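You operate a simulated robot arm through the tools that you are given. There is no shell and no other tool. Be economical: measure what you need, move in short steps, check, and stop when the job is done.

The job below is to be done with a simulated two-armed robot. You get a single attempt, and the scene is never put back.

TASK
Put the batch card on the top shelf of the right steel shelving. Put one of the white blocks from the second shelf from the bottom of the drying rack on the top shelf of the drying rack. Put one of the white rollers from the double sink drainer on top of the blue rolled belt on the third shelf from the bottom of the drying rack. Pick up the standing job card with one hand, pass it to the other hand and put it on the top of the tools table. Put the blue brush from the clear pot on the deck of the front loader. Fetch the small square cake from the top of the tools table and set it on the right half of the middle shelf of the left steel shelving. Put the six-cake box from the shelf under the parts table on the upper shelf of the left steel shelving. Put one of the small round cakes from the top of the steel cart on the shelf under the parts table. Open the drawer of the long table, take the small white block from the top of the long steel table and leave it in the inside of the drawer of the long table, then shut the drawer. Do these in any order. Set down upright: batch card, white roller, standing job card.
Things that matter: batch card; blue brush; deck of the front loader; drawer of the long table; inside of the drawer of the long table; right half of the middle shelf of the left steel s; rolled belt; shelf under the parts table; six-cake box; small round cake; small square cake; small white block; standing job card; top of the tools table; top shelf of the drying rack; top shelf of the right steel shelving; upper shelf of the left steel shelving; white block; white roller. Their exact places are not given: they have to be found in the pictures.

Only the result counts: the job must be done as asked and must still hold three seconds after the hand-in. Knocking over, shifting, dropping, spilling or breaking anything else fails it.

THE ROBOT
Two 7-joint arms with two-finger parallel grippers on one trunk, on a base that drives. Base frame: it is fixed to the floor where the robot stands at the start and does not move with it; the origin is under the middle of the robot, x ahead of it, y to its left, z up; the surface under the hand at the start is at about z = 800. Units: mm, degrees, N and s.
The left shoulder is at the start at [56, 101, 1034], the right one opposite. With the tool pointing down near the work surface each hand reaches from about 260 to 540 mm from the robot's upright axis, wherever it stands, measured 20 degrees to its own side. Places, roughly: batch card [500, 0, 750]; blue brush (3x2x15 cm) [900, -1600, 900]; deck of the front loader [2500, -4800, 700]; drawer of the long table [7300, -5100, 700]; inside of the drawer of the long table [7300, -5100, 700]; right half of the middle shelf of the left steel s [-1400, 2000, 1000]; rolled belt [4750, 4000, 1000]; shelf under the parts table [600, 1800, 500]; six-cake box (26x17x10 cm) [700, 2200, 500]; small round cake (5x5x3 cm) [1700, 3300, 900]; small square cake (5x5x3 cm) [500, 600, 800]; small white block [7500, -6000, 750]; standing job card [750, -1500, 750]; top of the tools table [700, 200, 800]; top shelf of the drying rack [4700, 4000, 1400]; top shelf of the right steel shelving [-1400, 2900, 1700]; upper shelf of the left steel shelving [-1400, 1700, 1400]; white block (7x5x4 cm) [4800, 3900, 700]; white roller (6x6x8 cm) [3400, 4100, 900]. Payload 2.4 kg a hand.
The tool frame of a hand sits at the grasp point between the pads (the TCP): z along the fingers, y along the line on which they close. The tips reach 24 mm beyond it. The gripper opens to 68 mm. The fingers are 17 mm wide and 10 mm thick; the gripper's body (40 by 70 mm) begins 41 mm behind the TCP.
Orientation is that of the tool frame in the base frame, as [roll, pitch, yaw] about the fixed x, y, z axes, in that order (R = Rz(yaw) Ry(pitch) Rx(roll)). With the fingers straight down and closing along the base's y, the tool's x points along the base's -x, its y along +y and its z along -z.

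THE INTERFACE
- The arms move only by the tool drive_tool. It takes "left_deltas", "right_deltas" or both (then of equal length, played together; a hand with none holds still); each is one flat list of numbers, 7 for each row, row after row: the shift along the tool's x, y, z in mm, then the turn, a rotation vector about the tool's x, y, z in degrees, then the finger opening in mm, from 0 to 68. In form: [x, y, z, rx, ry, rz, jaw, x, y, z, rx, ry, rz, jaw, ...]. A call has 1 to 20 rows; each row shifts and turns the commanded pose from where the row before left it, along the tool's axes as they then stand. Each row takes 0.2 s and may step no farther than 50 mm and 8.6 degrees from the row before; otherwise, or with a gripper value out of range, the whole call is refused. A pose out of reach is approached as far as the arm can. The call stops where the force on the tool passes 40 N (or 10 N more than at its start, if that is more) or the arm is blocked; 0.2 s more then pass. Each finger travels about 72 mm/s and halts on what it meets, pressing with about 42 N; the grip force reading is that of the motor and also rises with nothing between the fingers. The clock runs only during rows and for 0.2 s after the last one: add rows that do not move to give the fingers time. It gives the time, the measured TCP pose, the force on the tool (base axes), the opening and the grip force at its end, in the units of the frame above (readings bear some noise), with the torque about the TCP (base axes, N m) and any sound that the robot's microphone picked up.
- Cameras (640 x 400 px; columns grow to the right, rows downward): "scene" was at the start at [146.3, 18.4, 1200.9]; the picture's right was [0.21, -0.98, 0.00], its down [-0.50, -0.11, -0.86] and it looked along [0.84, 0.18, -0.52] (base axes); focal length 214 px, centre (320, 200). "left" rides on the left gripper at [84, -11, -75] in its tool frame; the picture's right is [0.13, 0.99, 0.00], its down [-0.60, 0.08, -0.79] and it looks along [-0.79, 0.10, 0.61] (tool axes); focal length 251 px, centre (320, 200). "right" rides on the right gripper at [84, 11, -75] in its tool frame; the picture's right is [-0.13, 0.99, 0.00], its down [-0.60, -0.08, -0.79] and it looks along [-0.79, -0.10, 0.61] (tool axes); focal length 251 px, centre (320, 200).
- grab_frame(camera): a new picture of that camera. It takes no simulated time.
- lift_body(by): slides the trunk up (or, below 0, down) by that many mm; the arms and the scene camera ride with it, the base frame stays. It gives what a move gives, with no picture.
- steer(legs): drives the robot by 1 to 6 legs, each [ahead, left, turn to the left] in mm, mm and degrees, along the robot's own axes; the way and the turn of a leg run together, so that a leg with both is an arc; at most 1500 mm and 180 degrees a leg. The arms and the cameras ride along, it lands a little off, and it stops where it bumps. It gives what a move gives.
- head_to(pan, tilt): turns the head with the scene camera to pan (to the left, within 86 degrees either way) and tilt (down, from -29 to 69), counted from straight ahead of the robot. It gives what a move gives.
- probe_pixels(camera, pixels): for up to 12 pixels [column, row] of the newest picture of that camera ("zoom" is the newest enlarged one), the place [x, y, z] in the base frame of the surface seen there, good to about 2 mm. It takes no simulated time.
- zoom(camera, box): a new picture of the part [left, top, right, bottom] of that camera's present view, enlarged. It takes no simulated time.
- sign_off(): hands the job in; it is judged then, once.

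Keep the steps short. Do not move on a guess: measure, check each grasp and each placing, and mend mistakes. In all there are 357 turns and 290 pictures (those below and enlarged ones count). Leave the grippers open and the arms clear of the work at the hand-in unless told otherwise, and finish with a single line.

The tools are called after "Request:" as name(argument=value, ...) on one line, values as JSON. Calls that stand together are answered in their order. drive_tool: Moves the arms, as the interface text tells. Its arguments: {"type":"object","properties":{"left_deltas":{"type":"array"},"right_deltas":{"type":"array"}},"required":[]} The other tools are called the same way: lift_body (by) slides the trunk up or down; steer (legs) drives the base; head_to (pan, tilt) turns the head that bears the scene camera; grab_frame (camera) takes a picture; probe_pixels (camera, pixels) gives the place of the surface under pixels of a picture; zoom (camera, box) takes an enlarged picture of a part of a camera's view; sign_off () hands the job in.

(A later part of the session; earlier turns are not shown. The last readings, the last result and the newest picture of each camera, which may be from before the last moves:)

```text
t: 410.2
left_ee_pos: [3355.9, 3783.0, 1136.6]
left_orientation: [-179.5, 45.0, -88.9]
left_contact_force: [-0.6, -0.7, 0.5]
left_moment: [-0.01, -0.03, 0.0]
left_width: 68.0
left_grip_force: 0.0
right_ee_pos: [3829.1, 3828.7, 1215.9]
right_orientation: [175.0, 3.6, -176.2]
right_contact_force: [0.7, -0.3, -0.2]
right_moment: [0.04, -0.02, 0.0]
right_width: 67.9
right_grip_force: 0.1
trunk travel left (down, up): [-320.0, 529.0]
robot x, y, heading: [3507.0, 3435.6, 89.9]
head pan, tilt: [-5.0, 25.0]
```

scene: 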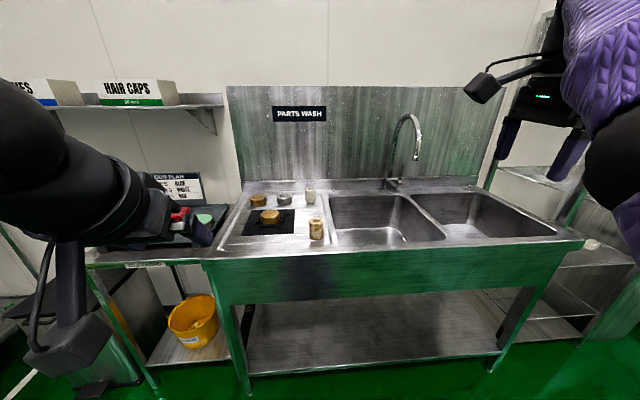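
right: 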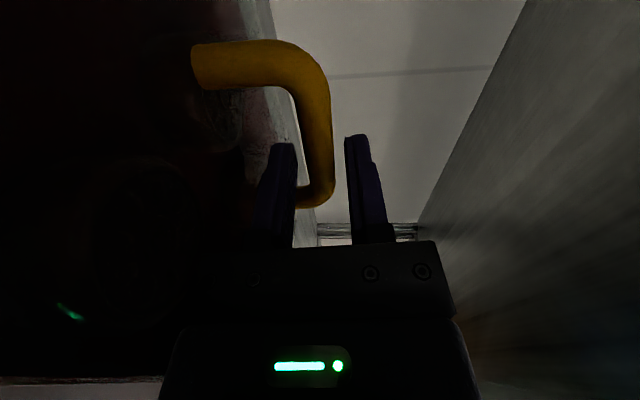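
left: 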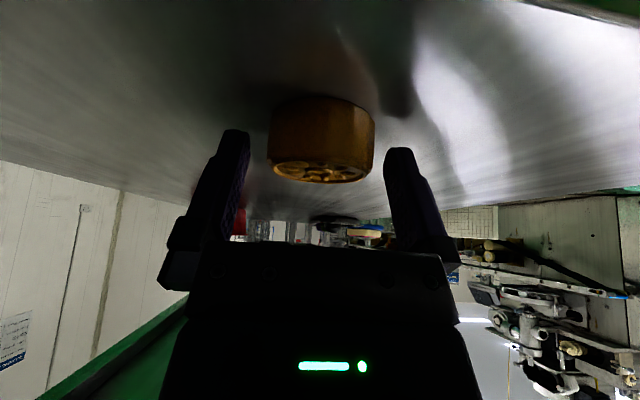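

I'll go to about 80 mm above the roller.

Request:
drive_tool(left_deltas=[-19.6, -1.1, 35.8, 0, 0, 0, 68, -19.6, -1.1, 35.8, 0, 0, 0, 68, -19.6, -1.1, 35.8, 0, 0, 0, 68, -19.6, -1.1, 35.8, 0, 0, 0, 68, -19.6, -1.1, 35.8, 0, 0, 0, 68, -19.6, -1.1, 35.8, 0, 0, 0, 68, -19.6, -1.1, 35.8, 0, 0, 0, 68, -19.6, -1.1, 35.8, 0, 0, 0, 68, 0, 0, 0, 0, 0, 0, 68])

Request:
grab_frame(camera="left")

```text
t: 412.2
left_ee_pos: [3319.4, 4013.2, 1042.2]
left_orientation: [-179.5, 45.1, -88.8]
left_contact_force: [0.3, 0.9, -0.1]
left_moment: [0.03, 0.0, 0.02]
left_width: 67.7
left_grip_force: 0.2
left hand out of reach, approached as far as the arm can: row 6, 7, 8
right_ee_pos: [3829.1, 3828.6, 1215.7]
right_orientation: [175.0, 3.8, -176.1]
right_contact_force: [-1.0, 0.4, -0.7]
right_moment: [-0.03, 0.0, 0.02]
right_width: 68.1
right_grip_force: 0.0
trunk travel left (down, up): [-320.0, 529.0]
robot x, y, heading: [3512.8, 3437.3, 90.0]
head pan, tilt: [-5.0, 25.0]
```

```text
179 pictures are left
```

left: 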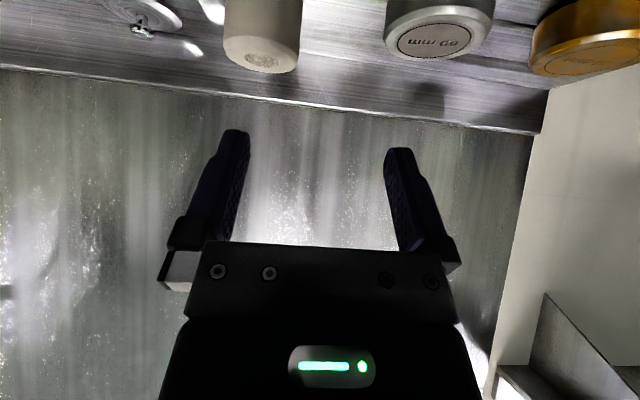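

The arm reaches only 576 mm ahead. I'll move the base 50 mm forward (its shelf is at 3738, so still free), 48 mm left, and tilt to 55°.

Request:
steer(legs=[[50, 48, 0]])

Request:
drive_tool(left_deltas=[0, 0, 0, 0, -5, 0, 68, 0, 0, 0, 0, -5, 0, 68, 0, -30, 0, 0, 0, 0, 68, 0, -30, 0, 0, 0, 0, 68, 0, -22, 0, 0, 0, 0, 68, 0, 0, 0, 0, 0, 0, 68])

Request:
grab_frame(camera="left")

```text
t: 413.3
left_ee_pos: [3277.4, 4060.6, 1042.4]
left_orientation: [-179.5, 45.1, -89.2]
left_contact_force: [0.7, 0.4, 1.0]
left_moment: [0.02, 0.03, 0.0]
left_width: 68.1
left_grip_force: 0.0
right_ee_pos: [3784.6, 3871.9, 1216.2]
right_orientation: [175.0, 3.8, -176.7]
right_contact_force: [0.1, 0.3, 0.5]
right_moment: [0.01, 0.0, -0.01]
right_width: 67.6
right_grip_force: 0.0
trunk travel left (down, up): [-320.0, 529.0]
robot x, y, heading: [3460.2, 3484.0, 89.4]
head pan, tilt: [-5.0, 25.0]
stopped in leg 1: the robot was blocked; the commanded pose is now the measured one
```

```text
t: 414.7
left_ee_pos: [3340.1, 4038.4, 1046.1]
left_orientation: [-179.3, 55.1, -89.0]
left_contact_force: [-0.1, 0.5, -0.2]
left_moment: [-0.01, 0.01, -0.03]
left_width: 67.9
left_grip_force: 0.1
left hand out of reach, approached as far as the arm can: row 4, 5
right_ee_pos: [3785.3, 3871.5, 1216.4]
right_orientation: [175.0, 3.9, -176.5]
right_contact_force: [0.2, 0.1, -0.2]
right_moment: [-0.02, 0.0, 0.02]
right_width: 68.2
right_grip_force: 0.0
trunk travel left (down, up): [-320.0, 529.0]
robot x, y, heading: [3461.4, 3484.7, 89.5]
head pan, tilt: [-5.0, 25.0]
```

```text
178 pictures are left
```

left: 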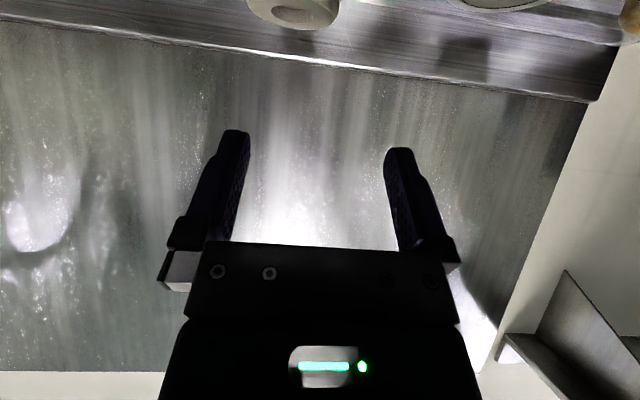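

Base bumped lightly at 3484, so this is the limit. The arm reaches better when the hand is well below the shoulder, so I'll raise the trunk 90 mm and extend forward and down.

Request:
lift_body(by=90)

Request:
drive_tool(left_deltas=[33, 0, 23, 0, 0, 0, 68, 20, -5, 14, 0, 0, 0, 68, 0, 0, 30, 0, 0, 0, 68, -5, -7, 30, 0, 0, 0, 68, -8, -7, 10, 0, 0, 0, 68, 0, 0, 0, 0, 0, 0, 68])

Request:
grab_frame(camera="left")

Request:
grab_frame(camera="scene")

```text
t: 416.0
left_ee_pos: [3338.0, 4029.8, 1153.9]
left_orientation: [-179.2, 57.2, -89.0]
left_contact_force: [-0.5, 0.1, 0.9]
left_moment: [0.0, -0.02, -0.03]
left_width: 68.2
left_grip_force: 0.0
right_ee_pos: [3784.5, 3871.9, 1305.7]
right_orientation: [175.0, 3.7, -176.5]
right_contact_force: [0.3, -0.1, 0.0]
right_moment: [0.01, -0.02, 0.01]
right_width: 68.0
right_grip_force: 0.1
trunk travel left (down, up): [-410.0, 439.0]
robot x, y, heading: [3461.7, 3483.0, 89.3]
head pan, tilt: [-5.0, 25.0]
```

```text
t: 417.4
left_ee_pos: [3310.1, 4034.8, 1089.3]
left_orientation: [-179.2, 57.2, -89.0]
left_contact_force: [-0.1, 0.0, -0.7]
left_moment: [0.02, -0.02, -0.02]
left_width: 68.2
left_grip_force: 0.0
left hand out of reach, approached as far as the arm can: row 1, 2, 3, 4, 5
right_ee_pos: [3784.6, 3871.0, 1306.6]
right_orientation: [175.0, 3.9, -176.6]
right_contact_force: [0.8, 0.1, -0.3]
right_moment: [-0.01, -0.04, -0.02]
right_width: 67.7
right_grip_force: 0.0
trunk travel left (down, up): [-410.0, 439.0]
robot x, y, heading: [3463.7, 3485.5, 89.4]
head pan, tilt: [-5.0, 25.0]
```

```text
177 pictures are left
```

left: 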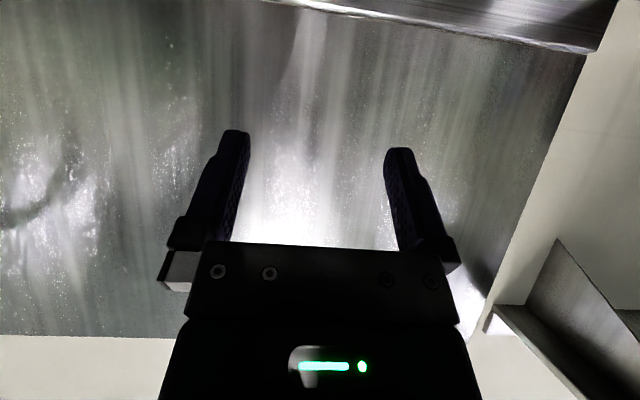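

```text
176 pictures are left
```

scene: 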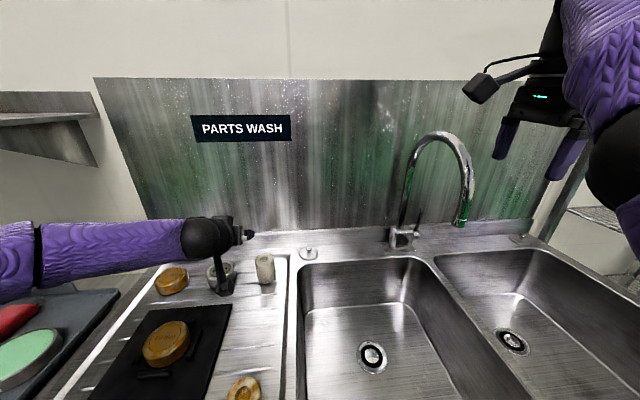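

The left arm's forearm comes in from the left, so pointing straight forward limits it. I'll yaw the hand 45° to the right, in line with the forearm, and reduce the tilt to about 45°, then try to reach.

Request:
drive_tool(left_deltas=[0, 0, 0, 6.3, 0, 4.07, 68, 0, 0, 0, 6.3, 0, 4.07, 68, 0, 0, 0, 6.3, 0, 4.07, 68, 0, 0, 0, 6.3, 0, 4.07, 68, 0, 0, 0, 6.3, 0, 4.07, 68, 0, 0, 0, 6.3, 0, 4.07, 68, 0, 0, 0, 0, 6, 0, 68, 0, 0, 0, 0, 6, 0, 68, 0, 0, 0, 0, 0, 0, 68])

```text
t: 419.4
left_ee_pos: [3309.1, 4030.5, 1089.4]
left_orientation: [179.9, 44.1, -125.9]
left_contact_force: [0.3, -0.8, 0.8]
left_moment: [0.03, 0.01, -0.02]
left_width: 68.2
left_grip_force: 0.0
left hand out of reach, approached as far as the arm can: row 4, 5, 8
right_ee_pos: [3785.6, 3870.7, 1306.6]
right_orientation: [175.0, 3.9, -176.5]
right_contact_force: [-0.3, -0.1, 0.7]
right_moment: [-0.03, -0.05, 0.01]
right_width: 68.0
right_grip_force: 0.0
trunk travel left (down, up): [-410.0, 439.0]
robot x, y, heading: [3461.3, 3482.7, 89.5]
head pan, tilt: [-5.0, 25.0]
```

Yaw is turned 37°. I'll try to reach above the roller.

Request:
drive_tool(left_deltas=[-7.2, -0.7, 32, 0, 0, 0, 68, -7.2, -0.7, 32, 0, 0, 0, 68, -7.2, -0.7, 32, 0, 0, 0, 68, 0, 0, 0, 0, 0, 0, 68])

Request:
grab_frame(camera="left")

```text
t: 420.4
left_ee_pos: [3329.7, 4015.9, 1062.2]
left_orientation: [179.9, 44.2, -125.7]
left_contact_force: [0.3, -0.7, -0.7]
left_moment: [0.01, -0.04, -0.01]
left_width: 68.1
left_grip_force: 0.1
left hand out of reach, approached as far as the arm can: row 1, 2, 3
right_ee_pos: [3785.5, 3870.9, 1306.0]
right_orientation: [175.0, 3.8, -176.5]
right_contact_force: [-0.6, -0.8, 0.4]
right_moment: [0.04, -0.02, 0.02]
right_width: 67.9
right_grip_force: 0.0
trunk travel left (down, up): [-410.0, 439.0]
robot x, y, heading: [3459.1, 3485.4, 89.5]
head pan, tilt: [-5.0, 25.0]
```

```text
175 pictures are left
```

left: 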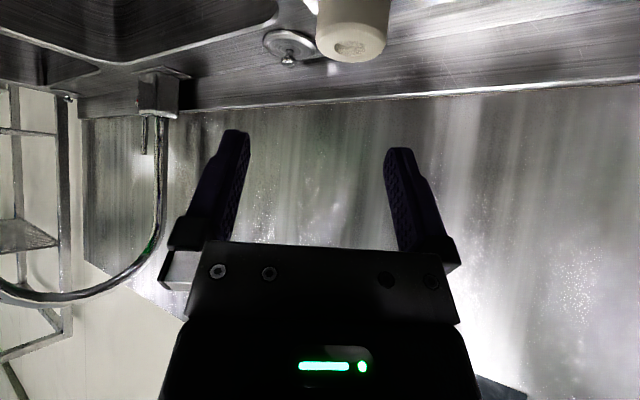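

Still 85 mm short: the arm's reach from shoulder to TCP is about 520. Standing side-on (heading ~10°) puts the left shoulder about 50 mm nearer. I'll back off, turn, and swing the hand to point left.

Request:
steer(legs=[[-350, 0, 0], [0, 0, -80]])

Request:
drive_tool(left_deltas=[0, 0, 0, -5.77, 0, -5.97, 68, 0, 0, 0, -5.77, 0, -5.97, 68, 0, 0, 0, -5.77, 0, -5.97, 68, 0, 0, 0, -5.77, 0, -5.97, 68, 0, 0, 0, -5.77, 0, -5.97, 68, 0, 0, 0, -5.77, 0, -5.97, 68, 0, 0, 0, -5.77, 0, -5.97, 68, 0, 0, 0, -5.77, 0, -5.97, 68, 0, 0, 0, -5.77, 0, -5.97, 68, 0, 0, 0, -5.77, 0, -5.97, 68, 0, 0, 0, -5.77, 0, -5.97, 68, 0, 0, 0, -5.77, 0, -5.97, 68])

```text
t: 426.1
left_ee_pos: [3959.9, 3353.9, 1063.5]
left_orientation: [179.8, 44.1, 153.9]
left_contact_force: [0.1, 0.8, -1.1]
left_moment: [-0.02, 0.0, 0.01]
left_width: 68.0
left_grip_force: 0.0
right_ee_pos: [3893.4, 2879.0, 1305.8]
right_orientation: [175.0, 3.7, 103.2]
right_contact_force: [-0.5, 0.2, 0.7]
right_moment: [0.0, -0.02, -0.01]
right_width: 67.7
right_grip_force: 0.2
trunk travel left (down, up): [-410.0, 439.0]
robot x, y, heading: [3456.4, 3137.0, 8.9]
head pan, tilt: [-5.0, 25.0]
```

```text
t: 428.7
left_ee_pos: [3859.9, 3424.9, 1095.6]
left_orientation: [-179.6, 44.1, -106.2]
left_contact_force: [0.0, 0.3, -0.3]
left_moment: [0.02, 0.03, 0.01]
left_width: 68.1
left_grip_force: 0.0
left hand out of reach, approached as far as the arm can: row 3, 4, 5, 6, 7, 8, 9, 10, 11, 12
right_ee_pos: [3894.8, 2879.9, 1305.9]
right_orientation: [174.9, 3.9, 103.1]
right_contact_force: [-0.2, -0.4, 0.2]
right_moment: [0.04, -0.01, -0.04]
right_width: 68.0
right_grip_force: 0.1
trunk travel left (down, up): [-410.0, 439.0]
robot x, y, heading: [3458.0, 3134.3, 9.2]
head pan, tilt: [-5.0, 25.0]
```

The hand points almost to the wall. I'll move it towards the robot's left side.

Request:
drive_tool(left_deltas=[0, 39, 0, 0, 0, 0, 68, 0, 39, 0, 0, 0, 0, 68, 0, 39, 0, 0, 0, 0, 68, 0, 39, 0, 0, 0, 0, 68, 0, 39, 0, 0, 0, 0, 68, 0, 39, 0, 0, 0, 0, 68, 0, 39, 0, 0, 0, 0, 68, 0, 39, 0, 0, 0, 0, 68, 0, 39, 0, 0, 0, 0, 68])

Request:
head_to(pan=80, tilt=30)

Request:
grab_frame(camera="scene")

```text
t: 430.7
left_ee_pos: [3614.9, 3563.2, 1106.2]
left_orientation: [-179.7, 44.2, -106.2]
left_contact_force: [0.3, -0.1, 0.1]
left_moment: [0.01, -0.02, -0.04]
left_width: 67.9
left_grip_force: 0.1
left hand out of reach, approached as far as the arm can: row 5, 6, 7, 8, 9
right_ee_pos: [3893.4, 2880.0, 1305.9]
right_orientation: [174.9, 3.8, 103.0]
right_contact_force: [-1.2, -0.4, -1.2]
right_moment: [0.0, -0.01, -0.01]
right_width: 68.2
right_grip_force: 0.1
trunk travel left (down, up): [-410.0, 439.0]
robot x, y, heading: [3458.1, 3139.3, 9.1]
head pan, tilt: [-5.0, 25.0]
```

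```text
t: 432.3
left_ee_pos: [3614.1, 3563.5, 1105.8]
left_orientation: [-179.7, 44.1, -106.2]
left_contact_force: [-0.2, 0.6, 0.6]
left_moment: [-0.01, -0.02, 0.02]
left_width: 68.0
left_grip_force: 0.0
right_ee_pos: [3893.1, 2880.4, 1306.3]
right_orientation: [175.0, 3.8, 103.1]
right_contact_force: [-0.2, -0.5, 0.5]
right_moment: [0.0, -0.05, -0.01]
right_width: 68.1
right_grip_force: 0.1
trunk travel left (down, up): [-410.0, 439.0]
robot x, y, heading: [3460.1, 3138.8, 9.3]
head pan, tilt: [80.0, 30.0]
```

```text
174 pictures are left
```

scene: 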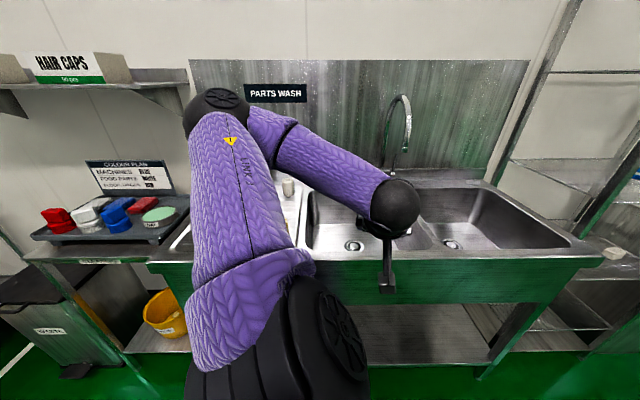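

The arm reaches best towards about 60° left of the robot. So I'll turn to heading 30°, move to about (3367, 3370) and lower the trunk 130 mm, then look.

Request:
steer(legs=[[0, 0, 21], [34, 246, 0]])

Request:
lift_body(by=-110)

Request:
head_to(pan=60, tilt=35)

Request:
grab_frame(camera="scene")

Request:
grab_frame(camera="left")

```text
t: 435.2
left_ee_pos: [3356.8, 3821.2, 1106.3]
left_orientation: [-179.8, 44.1, -85.2]
left_contact_force: [-0.3, 0.0, -0.3]
left_moment: [-0.03, 0.0, 0.0]
left_width: 67.6
left_grip_force: 0.1
right_ee_pos: [3861.8, 3283.7, 1307.3]
right_orientation: [175.0, 3.8, 124.1]
right_contact_force: [-0.6, -0.4, -0.7]
right_moment: [-0.02, 0.01, 0.03]
right_width: 68.0
right_grip_force: 0.1
trunk travel left (down, up): [-410.0, 439.0]
robot x, y, heading: [3365.6, 3363.1, 29.9]
head pan, tilt: [80.0, 30.0]
```

```text
t: 436.6
left_ee_pos: [3361.7, 3825.3, 987.0]
left_orientation: [176.9, 42.7, -87.4]
left_contact_force: [-0.5, -0.3, 0.0]
left_moment: [-0.01, 0.01, 0.0]
left_width: 68.0
left_grip_force: 0.0
right_ee_pos: [3861.7, 3282.1, 1196.2]
right_orientation: [174.9, 3.8, 124.1]
right_contact_force: [-0.7, -0.2, -0.2]
right_moment: [0.01, 0.0, 0.0]
right_width: 67.9
right_grip_force: 0.1
trunk travel left (down, up): [-300.0, 549.0]
robot x, y, heading: [3366.9, 3362.5, 30.3]
head pan, tilt: [80.0, 30.0]
```

```text
t: 437.5
left_ee_pos: [3363.1, 3825.2, 986.4]
left_orientation: [176.9, 42.8, -87.4]
left_contact_force: [-0.3, -0.1, -0.1]
left_moment: [-0.02, 0.04, -0.02]
left_width: 68.0
left_grip_force: 0.1
right_ee_pos: [3861.7, 3283.4, 1196.0]
right_orientation: [175.0, 3.9, 124.1]
right_contact_force: [-0.3, -0.3, -0.1]
right_moment: [-0.03, 0.03, -0.01]
right_width: 67.8
right_grip_force: 0.1
trunk travel left (down, up): [-300.0, 549.0]
robot x, y, heading: [3367.2, 3361.8, 29.8]
head pan, tilt: [60.0, 35.0]
```

```text
173 pictures are left
```

scene: 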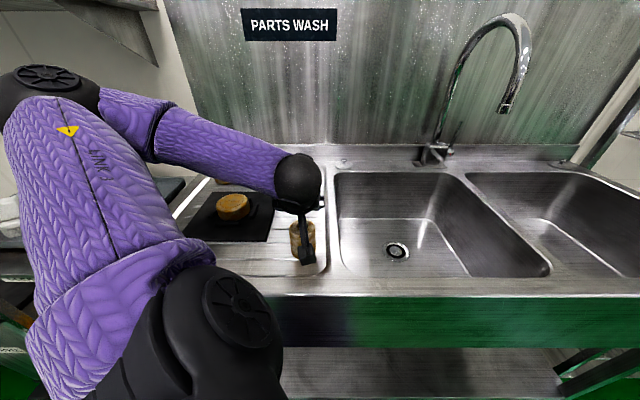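

```text
172 pictures are left
```

left: 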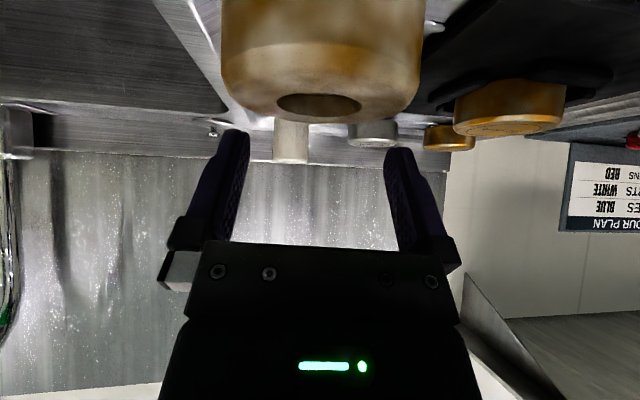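

The hand is just above the stained roller. I'll raise it 40 mm and test extending 160 mm towards the wall.

Request:
drive_tool(left_deltas=[-27, 0, -29, 0, 0, 0, 68, -29, 0, 27, 0, 0, 0, 68, -29, 0, 27, 0, 0, 0, 68, -29, 0, 27, 0, 0, 0, 68, -29, 0, 27, 0, 0, 0, 68, 0, 0, 0, 0, 0, 0, 68])

```text
t: 438.9
left_ee_pos: [3351.7, 3983.0, 1027.5]
left_orientation: [176.9, 42.8, -87.5]
left_contact_force: [0.5, 0.5, -0.3]
left_moment: [0.01, 0.01, -0.04]
left_width: 68.1
left_grip_force: 0.1
right_ee_pos: [3861.8, 3282.4, 1195.9]
right_orientation: [175.1, 3.8, 124.1]
right_contact_force: [-0.2, -0.2, 0.5]
right_moment: [0.02, 0.04, -0.03]
right_width: 68.2
right_grip_force: 0.0
trunk travel left (down, up): [-300.0, 549.0]
robot x, y, heading: [3363.4, 3365.1, 30.0]
head pan, tilt: [60.0, 35.0]
```

That works: 618 mm from the axis without trouble. I'll drive 85 mm towards the wall and look.

Request:
steer(legs=[[42, 73, 0]])

Request:
grab_frame(camera="left")

```text
t: 439.9
left_ee_pos: [3350.1, 4067.7, 1027.1]
left_orientation: [176.9, 42.8, -87.5]
left_contact_force: [-1.1, 0.2, -0.4]
left_moment: [-0.01, -0.01, 0.03]
left_width: 68.0
left_grip_force: 0.0
right_ee_pos: [3861.4, 3368.0, 1196.0]
right_orientation: [174.9, 3.7, 124.1]
right_contact_force: [0.8, 0.3, -0.5]
right_moment: [-0.02, 0.03, 0.0]
right_width: 68.1
right_grip_force: 0.1
trunk travel left (down, up): [-300.0, 549.0]
robot x, y, heading: [3367.6, 3447.5, 29.9]
head pan, tilt: [60.0, 35.0]
```

```text
171 pictures are left
```

left: 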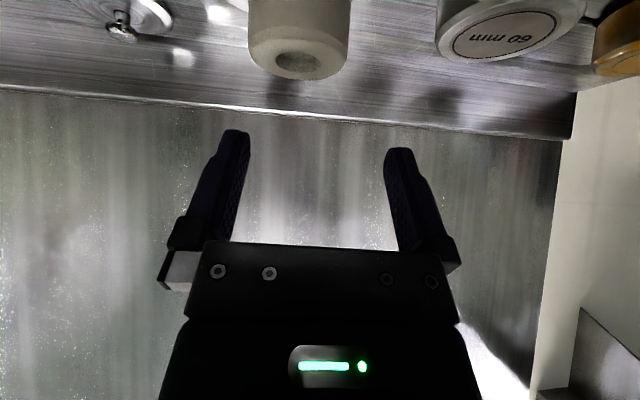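

Request:
probe_pixels(camera="left", pixels=[[300, 65], [252, 55], [347, 55], [300, 78], [300, 48], [300, 20], [270, 70], [330, 70]])

```text
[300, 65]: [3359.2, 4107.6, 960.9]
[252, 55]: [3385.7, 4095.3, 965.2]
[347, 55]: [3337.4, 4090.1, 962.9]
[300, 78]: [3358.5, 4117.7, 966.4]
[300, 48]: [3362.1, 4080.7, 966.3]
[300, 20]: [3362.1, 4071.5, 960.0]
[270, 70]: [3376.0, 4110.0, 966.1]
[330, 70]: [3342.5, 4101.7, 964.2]
```

The roller's centre is (3361, 4096), 51 mm wide. I'll move above it and go down half way.

Request:
drive_tool(left_deltas=[-20.2, -12.2, 18.7, 0, 0, 0, 68, 8, 0, 9, 0, 0, 0, 68, 0, 0, 0, 0, 0, 0, 68])

Request:
grab_frame(camera="left")

```text
t: 440.8
left_ee_pos: [3360.3, 4096.3, 1014.0]
left_orientation: [176.9, 42.9, -87.4]
left_contact_force: [0.6, -0.7, 0.1]
left_moment: [0.03, 0.0, 0.0]
left_width: 68.0
left_grip_force: 0.1
right_ee_pos: [3861.4, 3367.5, 1196.2]
right_orientation: [175.1, 3.7, 124.1]
right_contact_force: [0.1, -0.3, -0.2]
right_moment: [-0.01, 0.0, 0.01]
right_width: 68.0
right_grip_force: 0.0
trunk travel left (down, up): [-300.0, 549.0]
robot x, y, heading: [3367.4, 3446.6, 30.1]
head pan, tilt: [60.0, 35.0]
```

```text
170 pictures are left
```

left: 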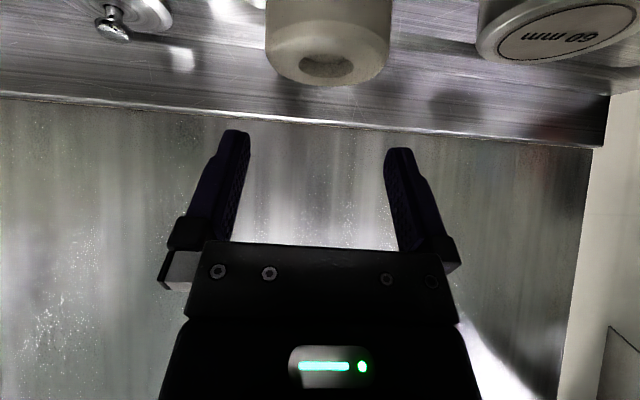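

Aligned by numbers. I'll go down 64 mm straight and close.

Request:
drive_tool(left_deltas=[14.5, -0.8, 15.6, 0, 0, 0, 68, 14.5, -0.8, 15.6, 0, 0, 0, 68, 14.5, -0.9, 15.6, 0, 0, 0, 68, 0, 0, 0, 0, 0, 0, 68])

Request:
grab_frame(camera="left")

```text
t: 441.8
left_ee_pos: [3360.4, 4095.7, 950.9]
left_orientation: [177.0, 42.8, -87.5]
left_contact_force: [0.2, -0.6, 1.2]
left_moment: [0.04, 0.01, 0.0]
left_width: 67.9
left_grip_force: 0.0
right_ee_pos: [3861.0, 3367.4, 1196.6]
right_orientation: [175.0, 3.7, 124.1]
right_contact_force: [-0.8, 0.0, -0.8]
right_moment: [0.01, 0.0, 0.02]
right_width: 68.1
right_grip_force: 0.1
trunk travel left (down, up): [-300.0, 549.0]
robot x, y, heading: [3365.9, 3449.9, 29.8]
head pan, tilt: [60.0, 35.0]
```

```text
169 pictures are left
```

left: 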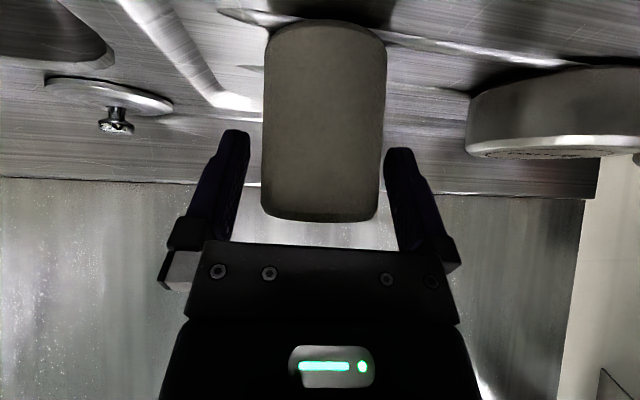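

Centred. I'll close and lift straight up.

Request:
drive_tool(left_deltas=[0, 0, 0, 0, 0, 0, 58, 0, 0, 0, 0, 0, 0, 40, 0, 0, 0, 0, 0, 0, 20, 0, 0, 0, 0, 0, 0, 0, 0, 0, 0, 0, 0, 0, 0])

Request:
drive_tool(left_deltas=[-22, 1.2, -24, 0, 0, 0, 0, -22, 1.2, -24, 0, 0, 0, 0, -22, 1.2, -24, 0, 0, 0, 0, -15, 0.8, -16, 0, 0, 0, 0, 0, 0, 0, 0, 0, 0, 0])

Request:
grab_frame(camera="left")

```text
t: 442.9
left_ee_pos: [3361.6, 4096.0, 950.1]
left_orientation: [176.8, 42.9, -87.4]
left_contact_force: [1.4, 0.7, 1.6]
left_moment: [0.04, -0.19, -0.01]
left_width: 50.4
left_grip_force: 42.3
right_ee_pos: [3862.8, 3366.5, 1195.4]
right_orientation: [175.0, 3.7, 124.1]
right_contact_force: [-0.6, -0.6, -0.5]
right_moment: [0.03, 0.02, -0.03]
right_width: 68.0
right_grip_force: 0.0
trunk travel left (down, up): [-300.0, 549.0]
robot x, y, heading: [3364.9, 3448.1, 30.3]
head pan, tilt: [60.0, 35.0]
```

```text
t: 444.1
left_ee_pos: [3361.6, 4094.5, 1070.8]
left_orientation: [177.0, 42.9, -87.4]
left_contact_force: [-0.3, -0.7, -1.5]
left_moment: [0.0, 0.01, 0.01]
left_width: 50.4
left_grip_force: 41.8
right_ee_pos: [3862.5, 3366.7, 1196.2]
right_orientation: [175.0, 3.7, 124.1]
right_contact_force: [-0.5, 0.3, 0.3]
right_moment: [0.01, 0.0, 0.02]
right_width: 67.8
right_grip_force: 0.1
trunk travel left (down, up): [-300.0, 549.0]
robot x, y, heading: [3362.6, 3447.2, 30.1]
head pan, tilt: [60.0, 35.0]
```

```text
168 pictures are left
```

left: 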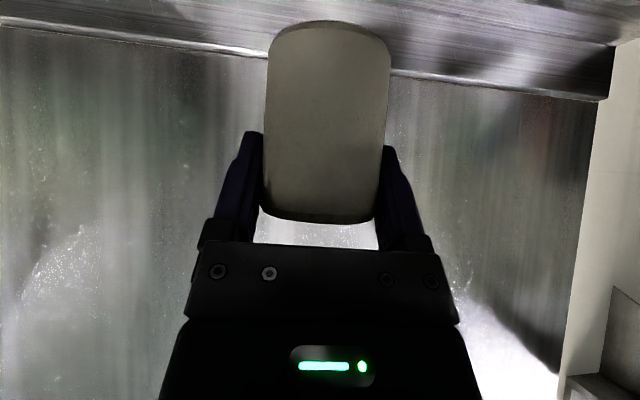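

The roller is held. I'll back away from the counter, then drive east to in front of the drying rack and look.

Request:
steer(legs=[[-225, -390, 0], [987, -570, 0]])

Request:
head_to(pan=60, tilt=20)

Request:
grab_frame(camera="scene")

```text
t: 452.3
left_ee_pos: [4504.1, 3647.7, 1071.0]
left_orientation: [177.0, 42.7, -87.4]
left_contact_force: [-0.2, 0.0, -1.7]
left_moment: [-0.02, 0.03, -0.02]
left_width: 50.5
left_grip_force: 42.5
right_ee_pos: [5005.1, 2922.2, 1195.5]
right_orientation: [175.0, 3.7, 124.2]
right_contact_force: [-0.2, -0.5, 0.0]
right_moment: [0.02, 0.01, -0.01]
right_width: 68.0
right_grip_force: 0.1
trunk travel left (down, up): [-300.0, 549.0]
robot x, y, heading: [4505.4, 3003.4, 30.1]
head pan, tilt: [60.0, 35.0]
```

```text
t: 453.1
left_ee_pos: [4504.4, 3650.1, 1070.6]
left_orientation: [176.8, 42.8, -87.3]
left_contact_force: [-0.4, 0.7, -1.2]
left_moment: [0.0, 0.0, 0.01]
left_width: 50.4
left_grip_force: 41.8
right_ee_pos: [5005.7, 2923.9, 1196.5]
right_orientation: [175.0, 3.8, 124.1]
right_contact_force: [0.0, -0.4, 0.6]
right_moment: [0.04, 0.01, 0.03]
right_width: 68.0
right_grip_force: 0.1
trunk travel left (down, up): [-300.0, 549.0]
robot x, y, heading: [4506.9, 3002.2, 30.2]
head pan, tilt: [60.0, 20.0]
```

```text
167 pictures are left
```

scene: 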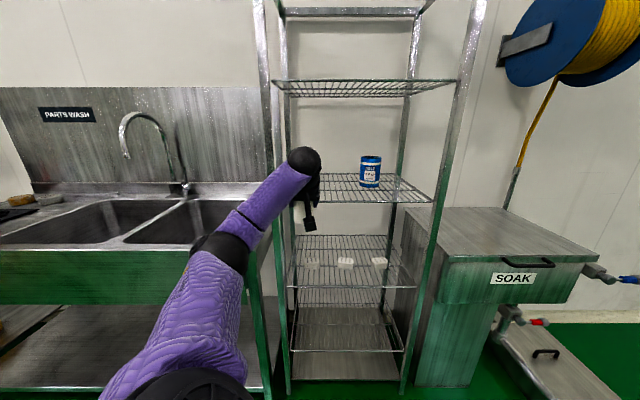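

The rack: blue belt at (370,172) on the third shelf, white blocks at row 263 on the second. I'll enlarge and measure.

Request:
zoom(camera="scene", box=[320, 140, 430, 210])

Request:
probe_pixels(camera="zoom", pixels=[[290, 100], [290, 115], [235, 100], [355, 100], [290, 200], [290, 280], [235, 200], [350, 200], [440, 290], [120, 250], [300, 90]])

Request:
probe_pixels(camera="scene", pixels=[[345, 92], [310, 100], [350, 203], [300, 300], [345, 268], [310, 265], [378, 263], [283, 200], [460, 140], [330, 84], [345, 12], [400, 203]])

```text
5.71 times, centred on (375, 175) of scene
```

zoom: 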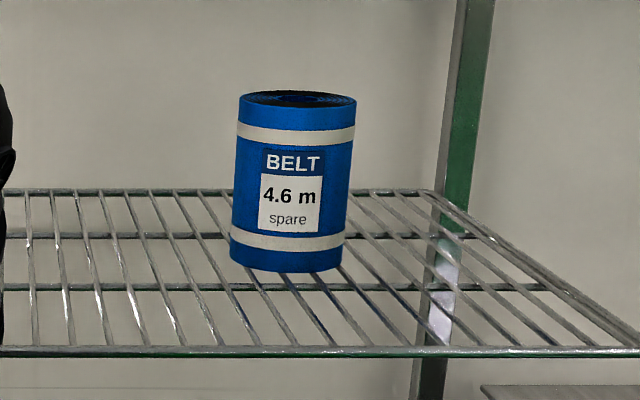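

```text
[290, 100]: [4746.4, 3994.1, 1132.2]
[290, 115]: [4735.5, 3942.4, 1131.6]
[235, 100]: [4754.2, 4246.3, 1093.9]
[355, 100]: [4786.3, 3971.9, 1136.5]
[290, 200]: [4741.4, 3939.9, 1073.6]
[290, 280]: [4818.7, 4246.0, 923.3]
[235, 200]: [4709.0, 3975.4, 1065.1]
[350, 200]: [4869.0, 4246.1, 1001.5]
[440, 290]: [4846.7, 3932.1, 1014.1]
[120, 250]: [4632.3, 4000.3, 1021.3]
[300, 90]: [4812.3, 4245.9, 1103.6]
```

```text
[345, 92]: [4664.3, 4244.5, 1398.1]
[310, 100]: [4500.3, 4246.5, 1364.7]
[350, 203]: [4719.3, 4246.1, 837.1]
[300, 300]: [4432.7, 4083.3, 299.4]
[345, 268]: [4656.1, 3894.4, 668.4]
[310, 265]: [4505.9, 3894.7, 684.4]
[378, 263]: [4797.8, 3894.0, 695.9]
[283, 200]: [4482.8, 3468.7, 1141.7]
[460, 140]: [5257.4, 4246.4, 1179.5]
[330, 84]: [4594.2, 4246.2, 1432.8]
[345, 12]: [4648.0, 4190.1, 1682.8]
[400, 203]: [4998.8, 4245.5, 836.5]
```

I need the fourth shelf's height and the rack's front line. I'll enlarge the upper part.

Request:
zoom(camera="scene", box=[255, 60, 475, 200])

Request:
probe_pixels(camera="zoom", pixels=[[300, 107], [120, 97], [440, 88], [560, 65], [300, 60], [200, 58], [580, 200], [60, 200], [450, 415], [400, 398], [520, 395], [240, 400]])

```text
2.86 times, centred on (365, 130) of scene
```

zoom: 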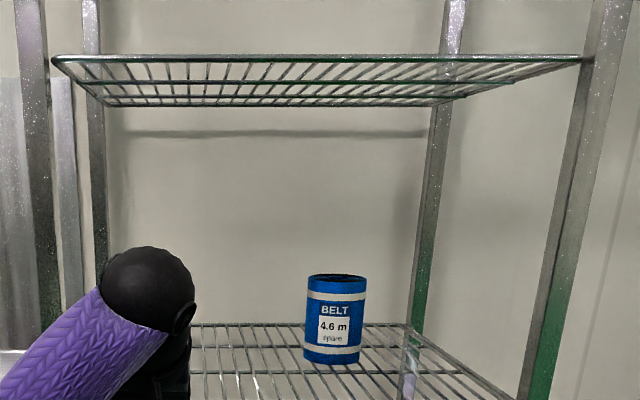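

```text
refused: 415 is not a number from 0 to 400
```

Request:
probe_pixels(camera="zoom", pixels=[[300, 106], [300, 103], [200, 102], [300, 58], [200, 58], [400, 57], [588, 150], [585, 200], [40, 150], [94, 150], [440, 150]])

```text
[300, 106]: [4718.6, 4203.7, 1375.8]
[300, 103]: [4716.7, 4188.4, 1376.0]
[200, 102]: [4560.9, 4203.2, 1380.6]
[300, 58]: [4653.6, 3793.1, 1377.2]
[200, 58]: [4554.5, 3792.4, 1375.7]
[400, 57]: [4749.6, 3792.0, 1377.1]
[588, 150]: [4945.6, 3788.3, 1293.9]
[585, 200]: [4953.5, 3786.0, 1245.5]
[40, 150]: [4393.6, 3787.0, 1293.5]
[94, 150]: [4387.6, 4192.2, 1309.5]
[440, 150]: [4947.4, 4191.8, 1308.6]
```

The top shelf is at z 1377, and the space above the belt is 1134–1370. I'll measure how high the wrist rises above the TCP in the present pose.

Request:
probe_pixels(camera="scene", pixels=[[305, 148], [295, 155], [318, 160], [310, 150], [285, 170], [250, 200], [305, 175], [225, 235]])

Request:
head_to(pan=60, tilt=40)

Request:
grab_frame(camera="scene")

```text
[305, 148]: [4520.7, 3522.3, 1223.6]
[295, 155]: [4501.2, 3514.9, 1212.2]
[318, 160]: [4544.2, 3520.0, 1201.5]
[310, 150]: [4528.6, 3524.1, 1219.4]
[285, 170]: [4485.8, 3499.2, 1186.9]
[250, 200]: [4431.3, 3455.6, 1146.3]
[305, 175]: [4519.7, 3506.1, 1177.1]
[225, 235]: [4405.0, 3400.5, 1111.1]
```

```text
t: 453.9
left_ee_pos: [4504.7, 3648.9, 1070.5]
left_orientation: [176.8, 42.8, -87.5]
left_contact_force: [0.4, 0.4, -1.2]
left_moment: [0.02, 0.01, 0.01]
left_width: 50.5
left_grip_force: 41.7
right_ee_pos: [5004.8, 2922.7, 1196.0]
right_orientation: [175.0, 3.8, 124.2]
right_contact_force: [0.1, 0.4, 0.2]
right_moment: [0.01, 0.01, 0.01]
right_width: 68.0
right_grip_force: 0.0
trunk travel left (down, up): [-300.0, 549.0]
robot x, y, heading: [4510.3, 3006.9, 30.0]
head pan, tilt: [60.0, 40.0]
```

```text
164 pictures are left
```

scene: 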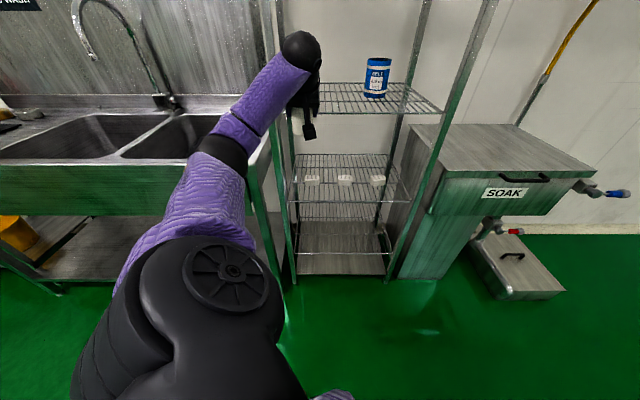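

The wrist top is only about 162 mm above the TCP, so with TCP≈1198 its top is about 1360, below the shelf. I'll raise the trunk 126 mm and drive in front of the belt, then check heights.

Request:
lift_body(by=126)

Request:
steer(legs=[[291, 20, 0]])

Request:
head_to(pan=60, tilt=25)

Request:
grab_frame(camera="scene")

Request:
grab_frame(camera="left")

```text
t: 455.4
left_ee_pos: [4505.7, 3648.8, 1197.3]
left_orientation: [176.9, 42.8, -87.4]
left_contact_force: [0.3, -0.2, -0.7]
left_moment: [0.0, -0.01, -0.01]
left_width: 50.3
left_grip_force: 41.7
right_ee_pos: [5005.2, 2922.9, 1322.1]
right_orientation: [175.0, 3.8, 124.0]
right_contact_force: [0.3, 0.2, -0.9]
right_moment: [0.0, 0.02, -0.05]
right_width: 67.9
right_grip_force: 0.1
trunk travel left (down, up): [-426.0, 423.0]
robot x, y, heading: [4508.4, 3002.0, 30.2]
head pan, tilt: [60.0, 40.0]
```

```text
t: 457.4
left_ee_pos: [4748.3, 3814.6, 1196.5]
left_orientation: [176.9, 42.8, -87.3]
left_contact_force: [0.1, 0.7, -1.3]
left_moment: [-0.01, 0.02, -0.03]
left_width: 50.1
left_grip_force: 41.8
right_ee_pos: [5248.7, 3089.2, 1321.1]
right_orientation: [174.9, 3.8, 124.3]
right_contact_force: [-0.4, 0.4, 0.1]
right_moment: [-0.01, -0.01, -0.01]
right_width: 68.0
right_grip_force: 0.0
trunk travel left (down, up): [-426.0, 423.0]
robot x, y, heading: [4749.2, 3166.2, 30.3]
head pan, tilt: [60.0, 40.0]
```

```text
t: 458.2
left_ee_pos: [4747.1, 3813.9, 1197.1]
left_orientation: [176.9, 42.7, -87.3]
left_contact_force: [0.3, 0.6, -2.0]
left_moment: [-0.04, 0.02, 0.03]
left_width: 50.3
left_grip_force: 42.0
right_ee_pos: [5249.5, 3088.7, 1321.7]
right_orientation: [175.0, 3.9, 124.2]
right_contact_force: [0.2, -0.2, 0.2]
right_moment: [-0.02, 0.0, 0.01]
right_width: 68.2
right_grip_force: 0.1
trunk travel left (down, up): [-426.0, 423.0]
robot x, y, heading: [4754.5, 3168.8, 30.2]
head pan, tilt: [60.0, 25.0]
```

```text
163 pictures are left
```

scene: 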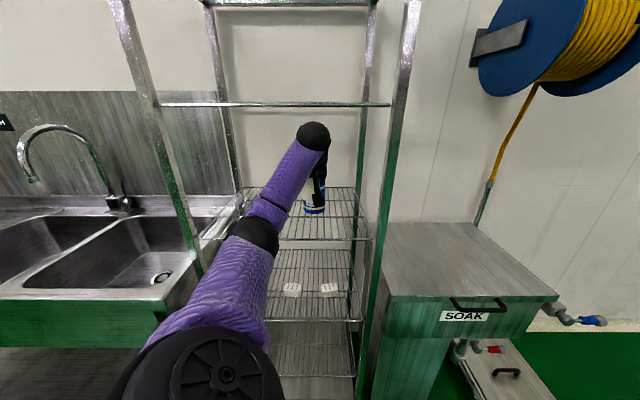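

```text
162 pictures are left
```

left: 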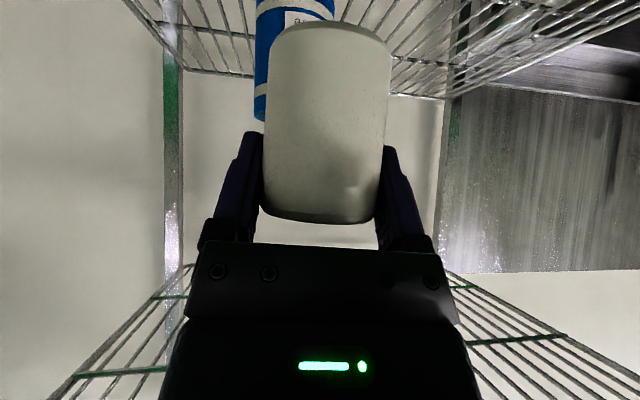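

I'll measure the belt again with the left camera, and the roller's lowest edge.

Request:
probe_pixels(camera="left", pixels=[[262, 115], [260, 90], [258, 40], [263, 20], [332, 8], [300, 10], [330, 26], [280, 40], [375, 45], [330, 215]])

Request:
zoom(camera="scene", box=[280, 110, 360, 225])

```text
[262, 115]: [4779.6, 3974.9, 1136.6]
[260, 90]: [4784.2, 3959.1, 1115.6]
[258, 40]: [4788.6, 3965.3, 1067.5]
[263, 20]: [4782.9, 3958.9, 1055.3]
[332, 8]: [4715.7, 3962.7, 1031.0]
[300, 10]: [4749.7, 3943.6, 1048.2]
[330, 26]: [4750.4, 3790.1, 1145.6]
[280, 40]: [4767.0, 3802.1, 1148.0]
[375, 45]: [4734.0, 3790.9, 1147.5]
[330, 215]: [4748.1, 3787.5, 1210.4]
```

```text
3.48 times, centred on (320, 168) of scene
```

zoom: 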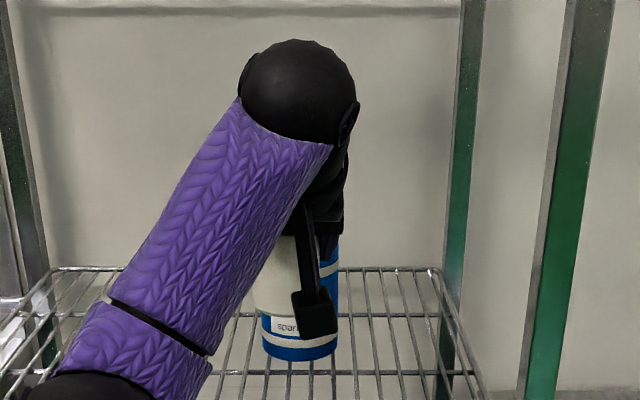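

I'll check the wrist top now against the shelf rail.

Request:
probe_pixels(camera="zoom", pixels=[[295, 42], [300, 46], [280, 48], [320, 50], [295, 60]])

Request:
probe_pixels(camera="scene", pixels=[[300, 103], [300, 105], [250, 104], [250, 107], [340, 104]])

```text
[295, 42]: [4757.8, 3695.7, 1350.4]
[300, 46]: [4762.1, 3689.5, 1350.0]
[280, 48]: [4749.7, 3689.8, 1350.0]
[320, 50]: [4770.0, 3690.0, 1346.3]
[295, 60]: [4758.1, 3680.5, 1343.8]
```

```text
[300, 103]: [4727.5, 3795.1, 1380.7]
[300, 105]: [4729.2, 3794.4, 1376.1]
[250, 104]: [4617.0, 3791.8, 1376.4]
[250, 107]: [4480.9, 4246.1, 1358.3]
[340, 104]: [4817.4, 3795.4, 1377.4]
```

There are 20 mm between wrist and rail. I'll raise 7 mm and drive 130 mm in towards the belt.

Request:
lift_body(by=7)

Request:
steer(legs=[[65, 112, 0]])

Request:
grab_frame(camera="left")

Request:
zoom(camera="scene", box=[270, 80, 370, 220])

```text
t: 458.8
left_ee_pos: [4747.8, 3814.2, 1203.6]
left_orientation: [176.9, 42.9, -87.3]
left_contact_force: [-0.1, 0.0, -1.1]
left_moment: [0.01, -0.01, 0.02]
left_width: 50.2
left_grip_force: 42.4
right_ee_pos: [5248.4, 3087.6, 1329.2]
right_orientation: [174.9, 3.8, 124.2]
right_contact_force: [0.6, 0.7, -0.4]
right_moment: [0.0, -0.02, 0.0]
right_width: 67.8
right_grip_force: 0.0
trunk travel left (down, up): [-433.0, 416.0]
robot x, y, heading: [4749.0, 3171.6, 30.2]
head pan, tilt: [60.0, 25.0]
```

```text
t: 460.1
left_ee_pos: [4747.4, 3945.1, 1202.9]
left_orientation: [176.9, 42.8, -87.3]
left_contact_force: [-0.2, 0.0, -2.0]
left_moment: [-0.02, 0.0, -0.02]
left_width: 50.0
left_grip_force: 41.5
right_ee_pos: [5248.0, 3218.9, 1329.1]
right_orientation: [175.0, 3.8, 124.4]
right_contact_force: [-0.2, 0.0, 0.2]
right_moment: [0.02, -0.01, 0.01]
right_width: 68.0
right_grip_force: 0.0
trunk travel left (down, up): [-433.0, 416.0]
robot x, y, heading: [4750.7, 3297.8, 30.2]
head pan, tilt: [60.0, 25.0]
```

```text
160 pictures are left
```

left: 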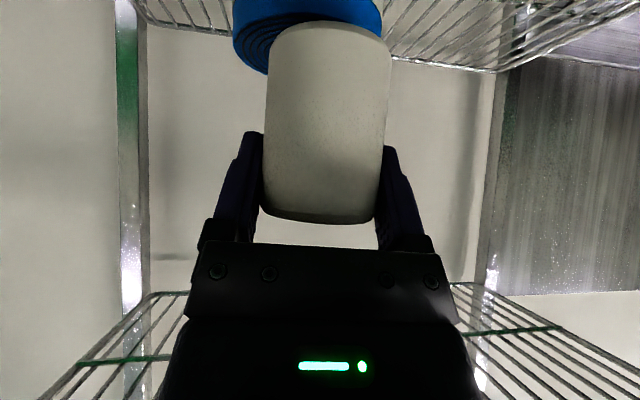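

```text
2.86 times, centred on (320, 150) of scene
```

zoom: 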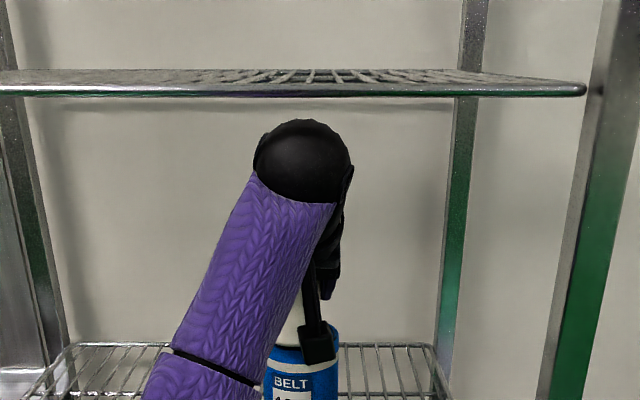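

I'll check the belt's top centre with new measurements from the left camera.

Request:
probe_pixels(camera="left", pixels=[[236, 35], [240, 50], [255, 66], [380, 22], [378, 10], [250, 45], [262, 60], [234, 15], [240, 20]])

Request:
probe_pixels(camera="zoom", pixels=[[338, 330], [330, 335], [268, 370], [300, 365], [338, 370], [285, 335]])

```text
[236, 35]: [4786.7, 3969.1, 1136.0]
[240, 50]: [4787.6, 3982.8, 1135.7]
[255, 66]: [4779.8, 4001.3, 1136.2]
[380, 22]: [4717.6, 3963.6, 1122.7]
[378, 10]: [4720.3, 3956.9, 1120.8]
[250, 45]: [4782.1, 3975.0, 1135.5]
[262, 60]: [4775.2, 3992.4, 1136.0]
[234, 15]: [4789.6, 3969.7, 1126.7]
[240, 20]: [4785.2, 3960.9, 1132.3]
```

```text
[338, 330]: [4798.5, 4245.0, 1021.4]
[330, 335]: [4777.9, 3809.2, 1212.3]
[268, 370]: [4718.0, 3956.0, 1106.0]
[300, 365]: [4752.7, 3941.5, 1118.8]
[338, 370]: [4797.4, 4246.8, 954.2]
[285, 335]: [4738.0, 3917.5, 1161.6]
```

Belt top centre is (4751, 3978), radius 38, z 1136. I'll move the last (+4, +33) mm.

Request:
steer(legs=[[19.7, 26.7, 0]])

Request:
lift_body(by=-6)

Request:
grab_frame(camera="left")

```text
t: 460.9
left_ee_pos: [4750.7, 3976.5, 1203.7]
left_orientation: [176.9, 42.6, -87.4]
left_contact_force: [-1.0, 0.5, -1.9]
left_moment: [0.01, 0.0, -0.04]
left_width: 50.5
left_grip_force: 42.5
right_ee_pos: [5250.8, 3252.7, 1328.2]
right_orientation: [175.0, 3.8, 124.3]
right_contact_force: [-0.8, 1.2, 0.0]
right_moment: [-0.02, 0.0, -0.01]
right_width: 68.0
right_grip_force: 0.1
trunk travel left (down, up): [-433.0, 416.0]
robot x, y, heading: [4752.8, 3333.0, 30.1]
head pan, tilt: [60.0, 25.0]
```

```text
t: 461.5
left_ee_pos: [4747.9, 3975.7, 1197.5]
left_orientation: [176.8, 42.9, -87.4]
left_contact_force: [0.0, 1.0, -1.2]
left_moment: [0.0, -0.01, -0.01]
left_width: 50.2
left_grip_force: 42.2
right_ee_pos: [5252.0, 3250.2, 1321.4]
right_orientation: [174.9, 3.9, 124.2]
right_contact_force: [0.1, -1.2, 0.1]
right_moment: [0.01, 0.02, -0.05]
right_width: 68.2
right_grip_force: 0.1
trunk travel left (down, up): [-427.0, 422.0]
robot x, y, heading: [4750.7, 3330.0, 30.1]
head pan, tilt: [60.0, 25.0]
```

```text
158 pictures are left
```

left: 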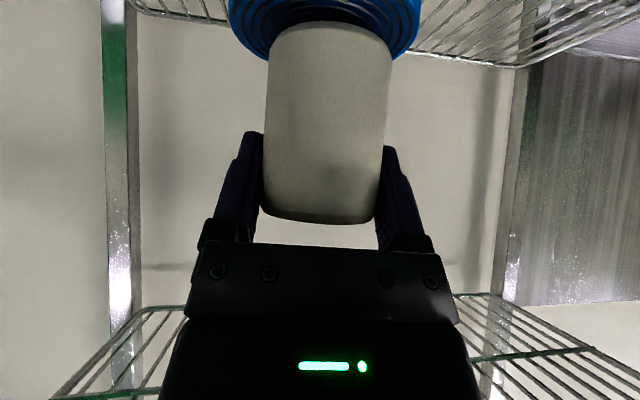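

Well centred. I'll lower in small steps until contact.

Request:
drive_tool(left_deltas=[1.4, 0, 1.5, 0, 0, 0, 0, 0, 0, 0, 0, 0, 0, 0, 0, 0, 0, 0, 0, 0, 0])

Request:
drive_tool(left_deltas=[1, 0, 1.1, 0, 0, 0, 0, 0, 0, 0, 0, 0, 0, 0, 0, 0, 0, 0, 0, 0, 0])

Request:
drive_tool(left_deltas=[1, 0, 1.1, 0, 0, 0, 0, 0, 0, 0, 0, 0, 0, 0, 0, 0, 0, 0, 0, 0, 0])

```text
t: 462.3
left_ee_pos: [4749.7, 3976.0, 1196.7]
left_orientation: [177.0, 42.9, -87.3]
left_contact_force: [-1.0, -1.1, -1.2]
left_moment: [0.01, -0.01, -0.02]
left_width: 50.6
left_grip_force: 42.1
right_ee_pos: [5252.0, 3251.1, 1323.5]
right_orientation: [174.9, 3.8, 124.2]
right_contact_force: [0.7, 0.8, 0.5]
right_moment: [-0.01, 0.03, 0.02]
right_width: 68.1
right_grip_force: 0.2
trunk travel left (down, up): [-427.0, 422.0]
robot x, y, heading: [4752.3, 3325.6, 30.3]
head pan, tilt: [60.0, 25.0]
```

```text
t: 463.1
left_ee_pos: [4750.7, 3976.2, 1195.1]
left_orientation: [176.9, 42.8, -87.3]
left_contact_force: [0.2, -0.4, -0.9]
left_moment: [0.0, -0.01, -0.01]
left_width: 50.5
left_grip_force: 41.6
right_ee_pos: [5251.8, 3250.7, 1323.1]
right_orientation: [174.9, 3.8, 124.2]
right_contact_force: [-0.2, -1.0, -0.5]
right_moment: [-0.01, -0.01, 0.03]
right_width: 68.1
right_grip_force: 0.1
trunk travel left (down, up): [-427.0, 422.0]
robot x, y, heading: [4755.7, 3330.4, 30.2]
head pan, tilt: [60.0, 25.0]
```

```text
t: 463.9
left_ee_pos: [4751.4, 3977.6, 1192.0]
left_orientation: [177.0, 42.8, -87.3]
left_contact_force: [0.3, -0.4, -1.9]
left_moment: [0.02, -0.01, -0.01]
left_width: 50.4
left_grip_force: 41.7
right_ee_pos: [5252.2, 3250.2, 1323.6]
right_orientation: [175.0, 3.8, 124.1]
right_contact_force: [0.3, 0.5, -0.7]
right_moment: [0.0, 0.02, -0.05]
right_width: 67.7
right_grip_force: 0.1
trunk travel left (down, up): [-427.0, 422.0]
robot x, y, heading: [4754.0, 3331.1, 30.1]
head pan, tilt: [60.0, 25.0]
```

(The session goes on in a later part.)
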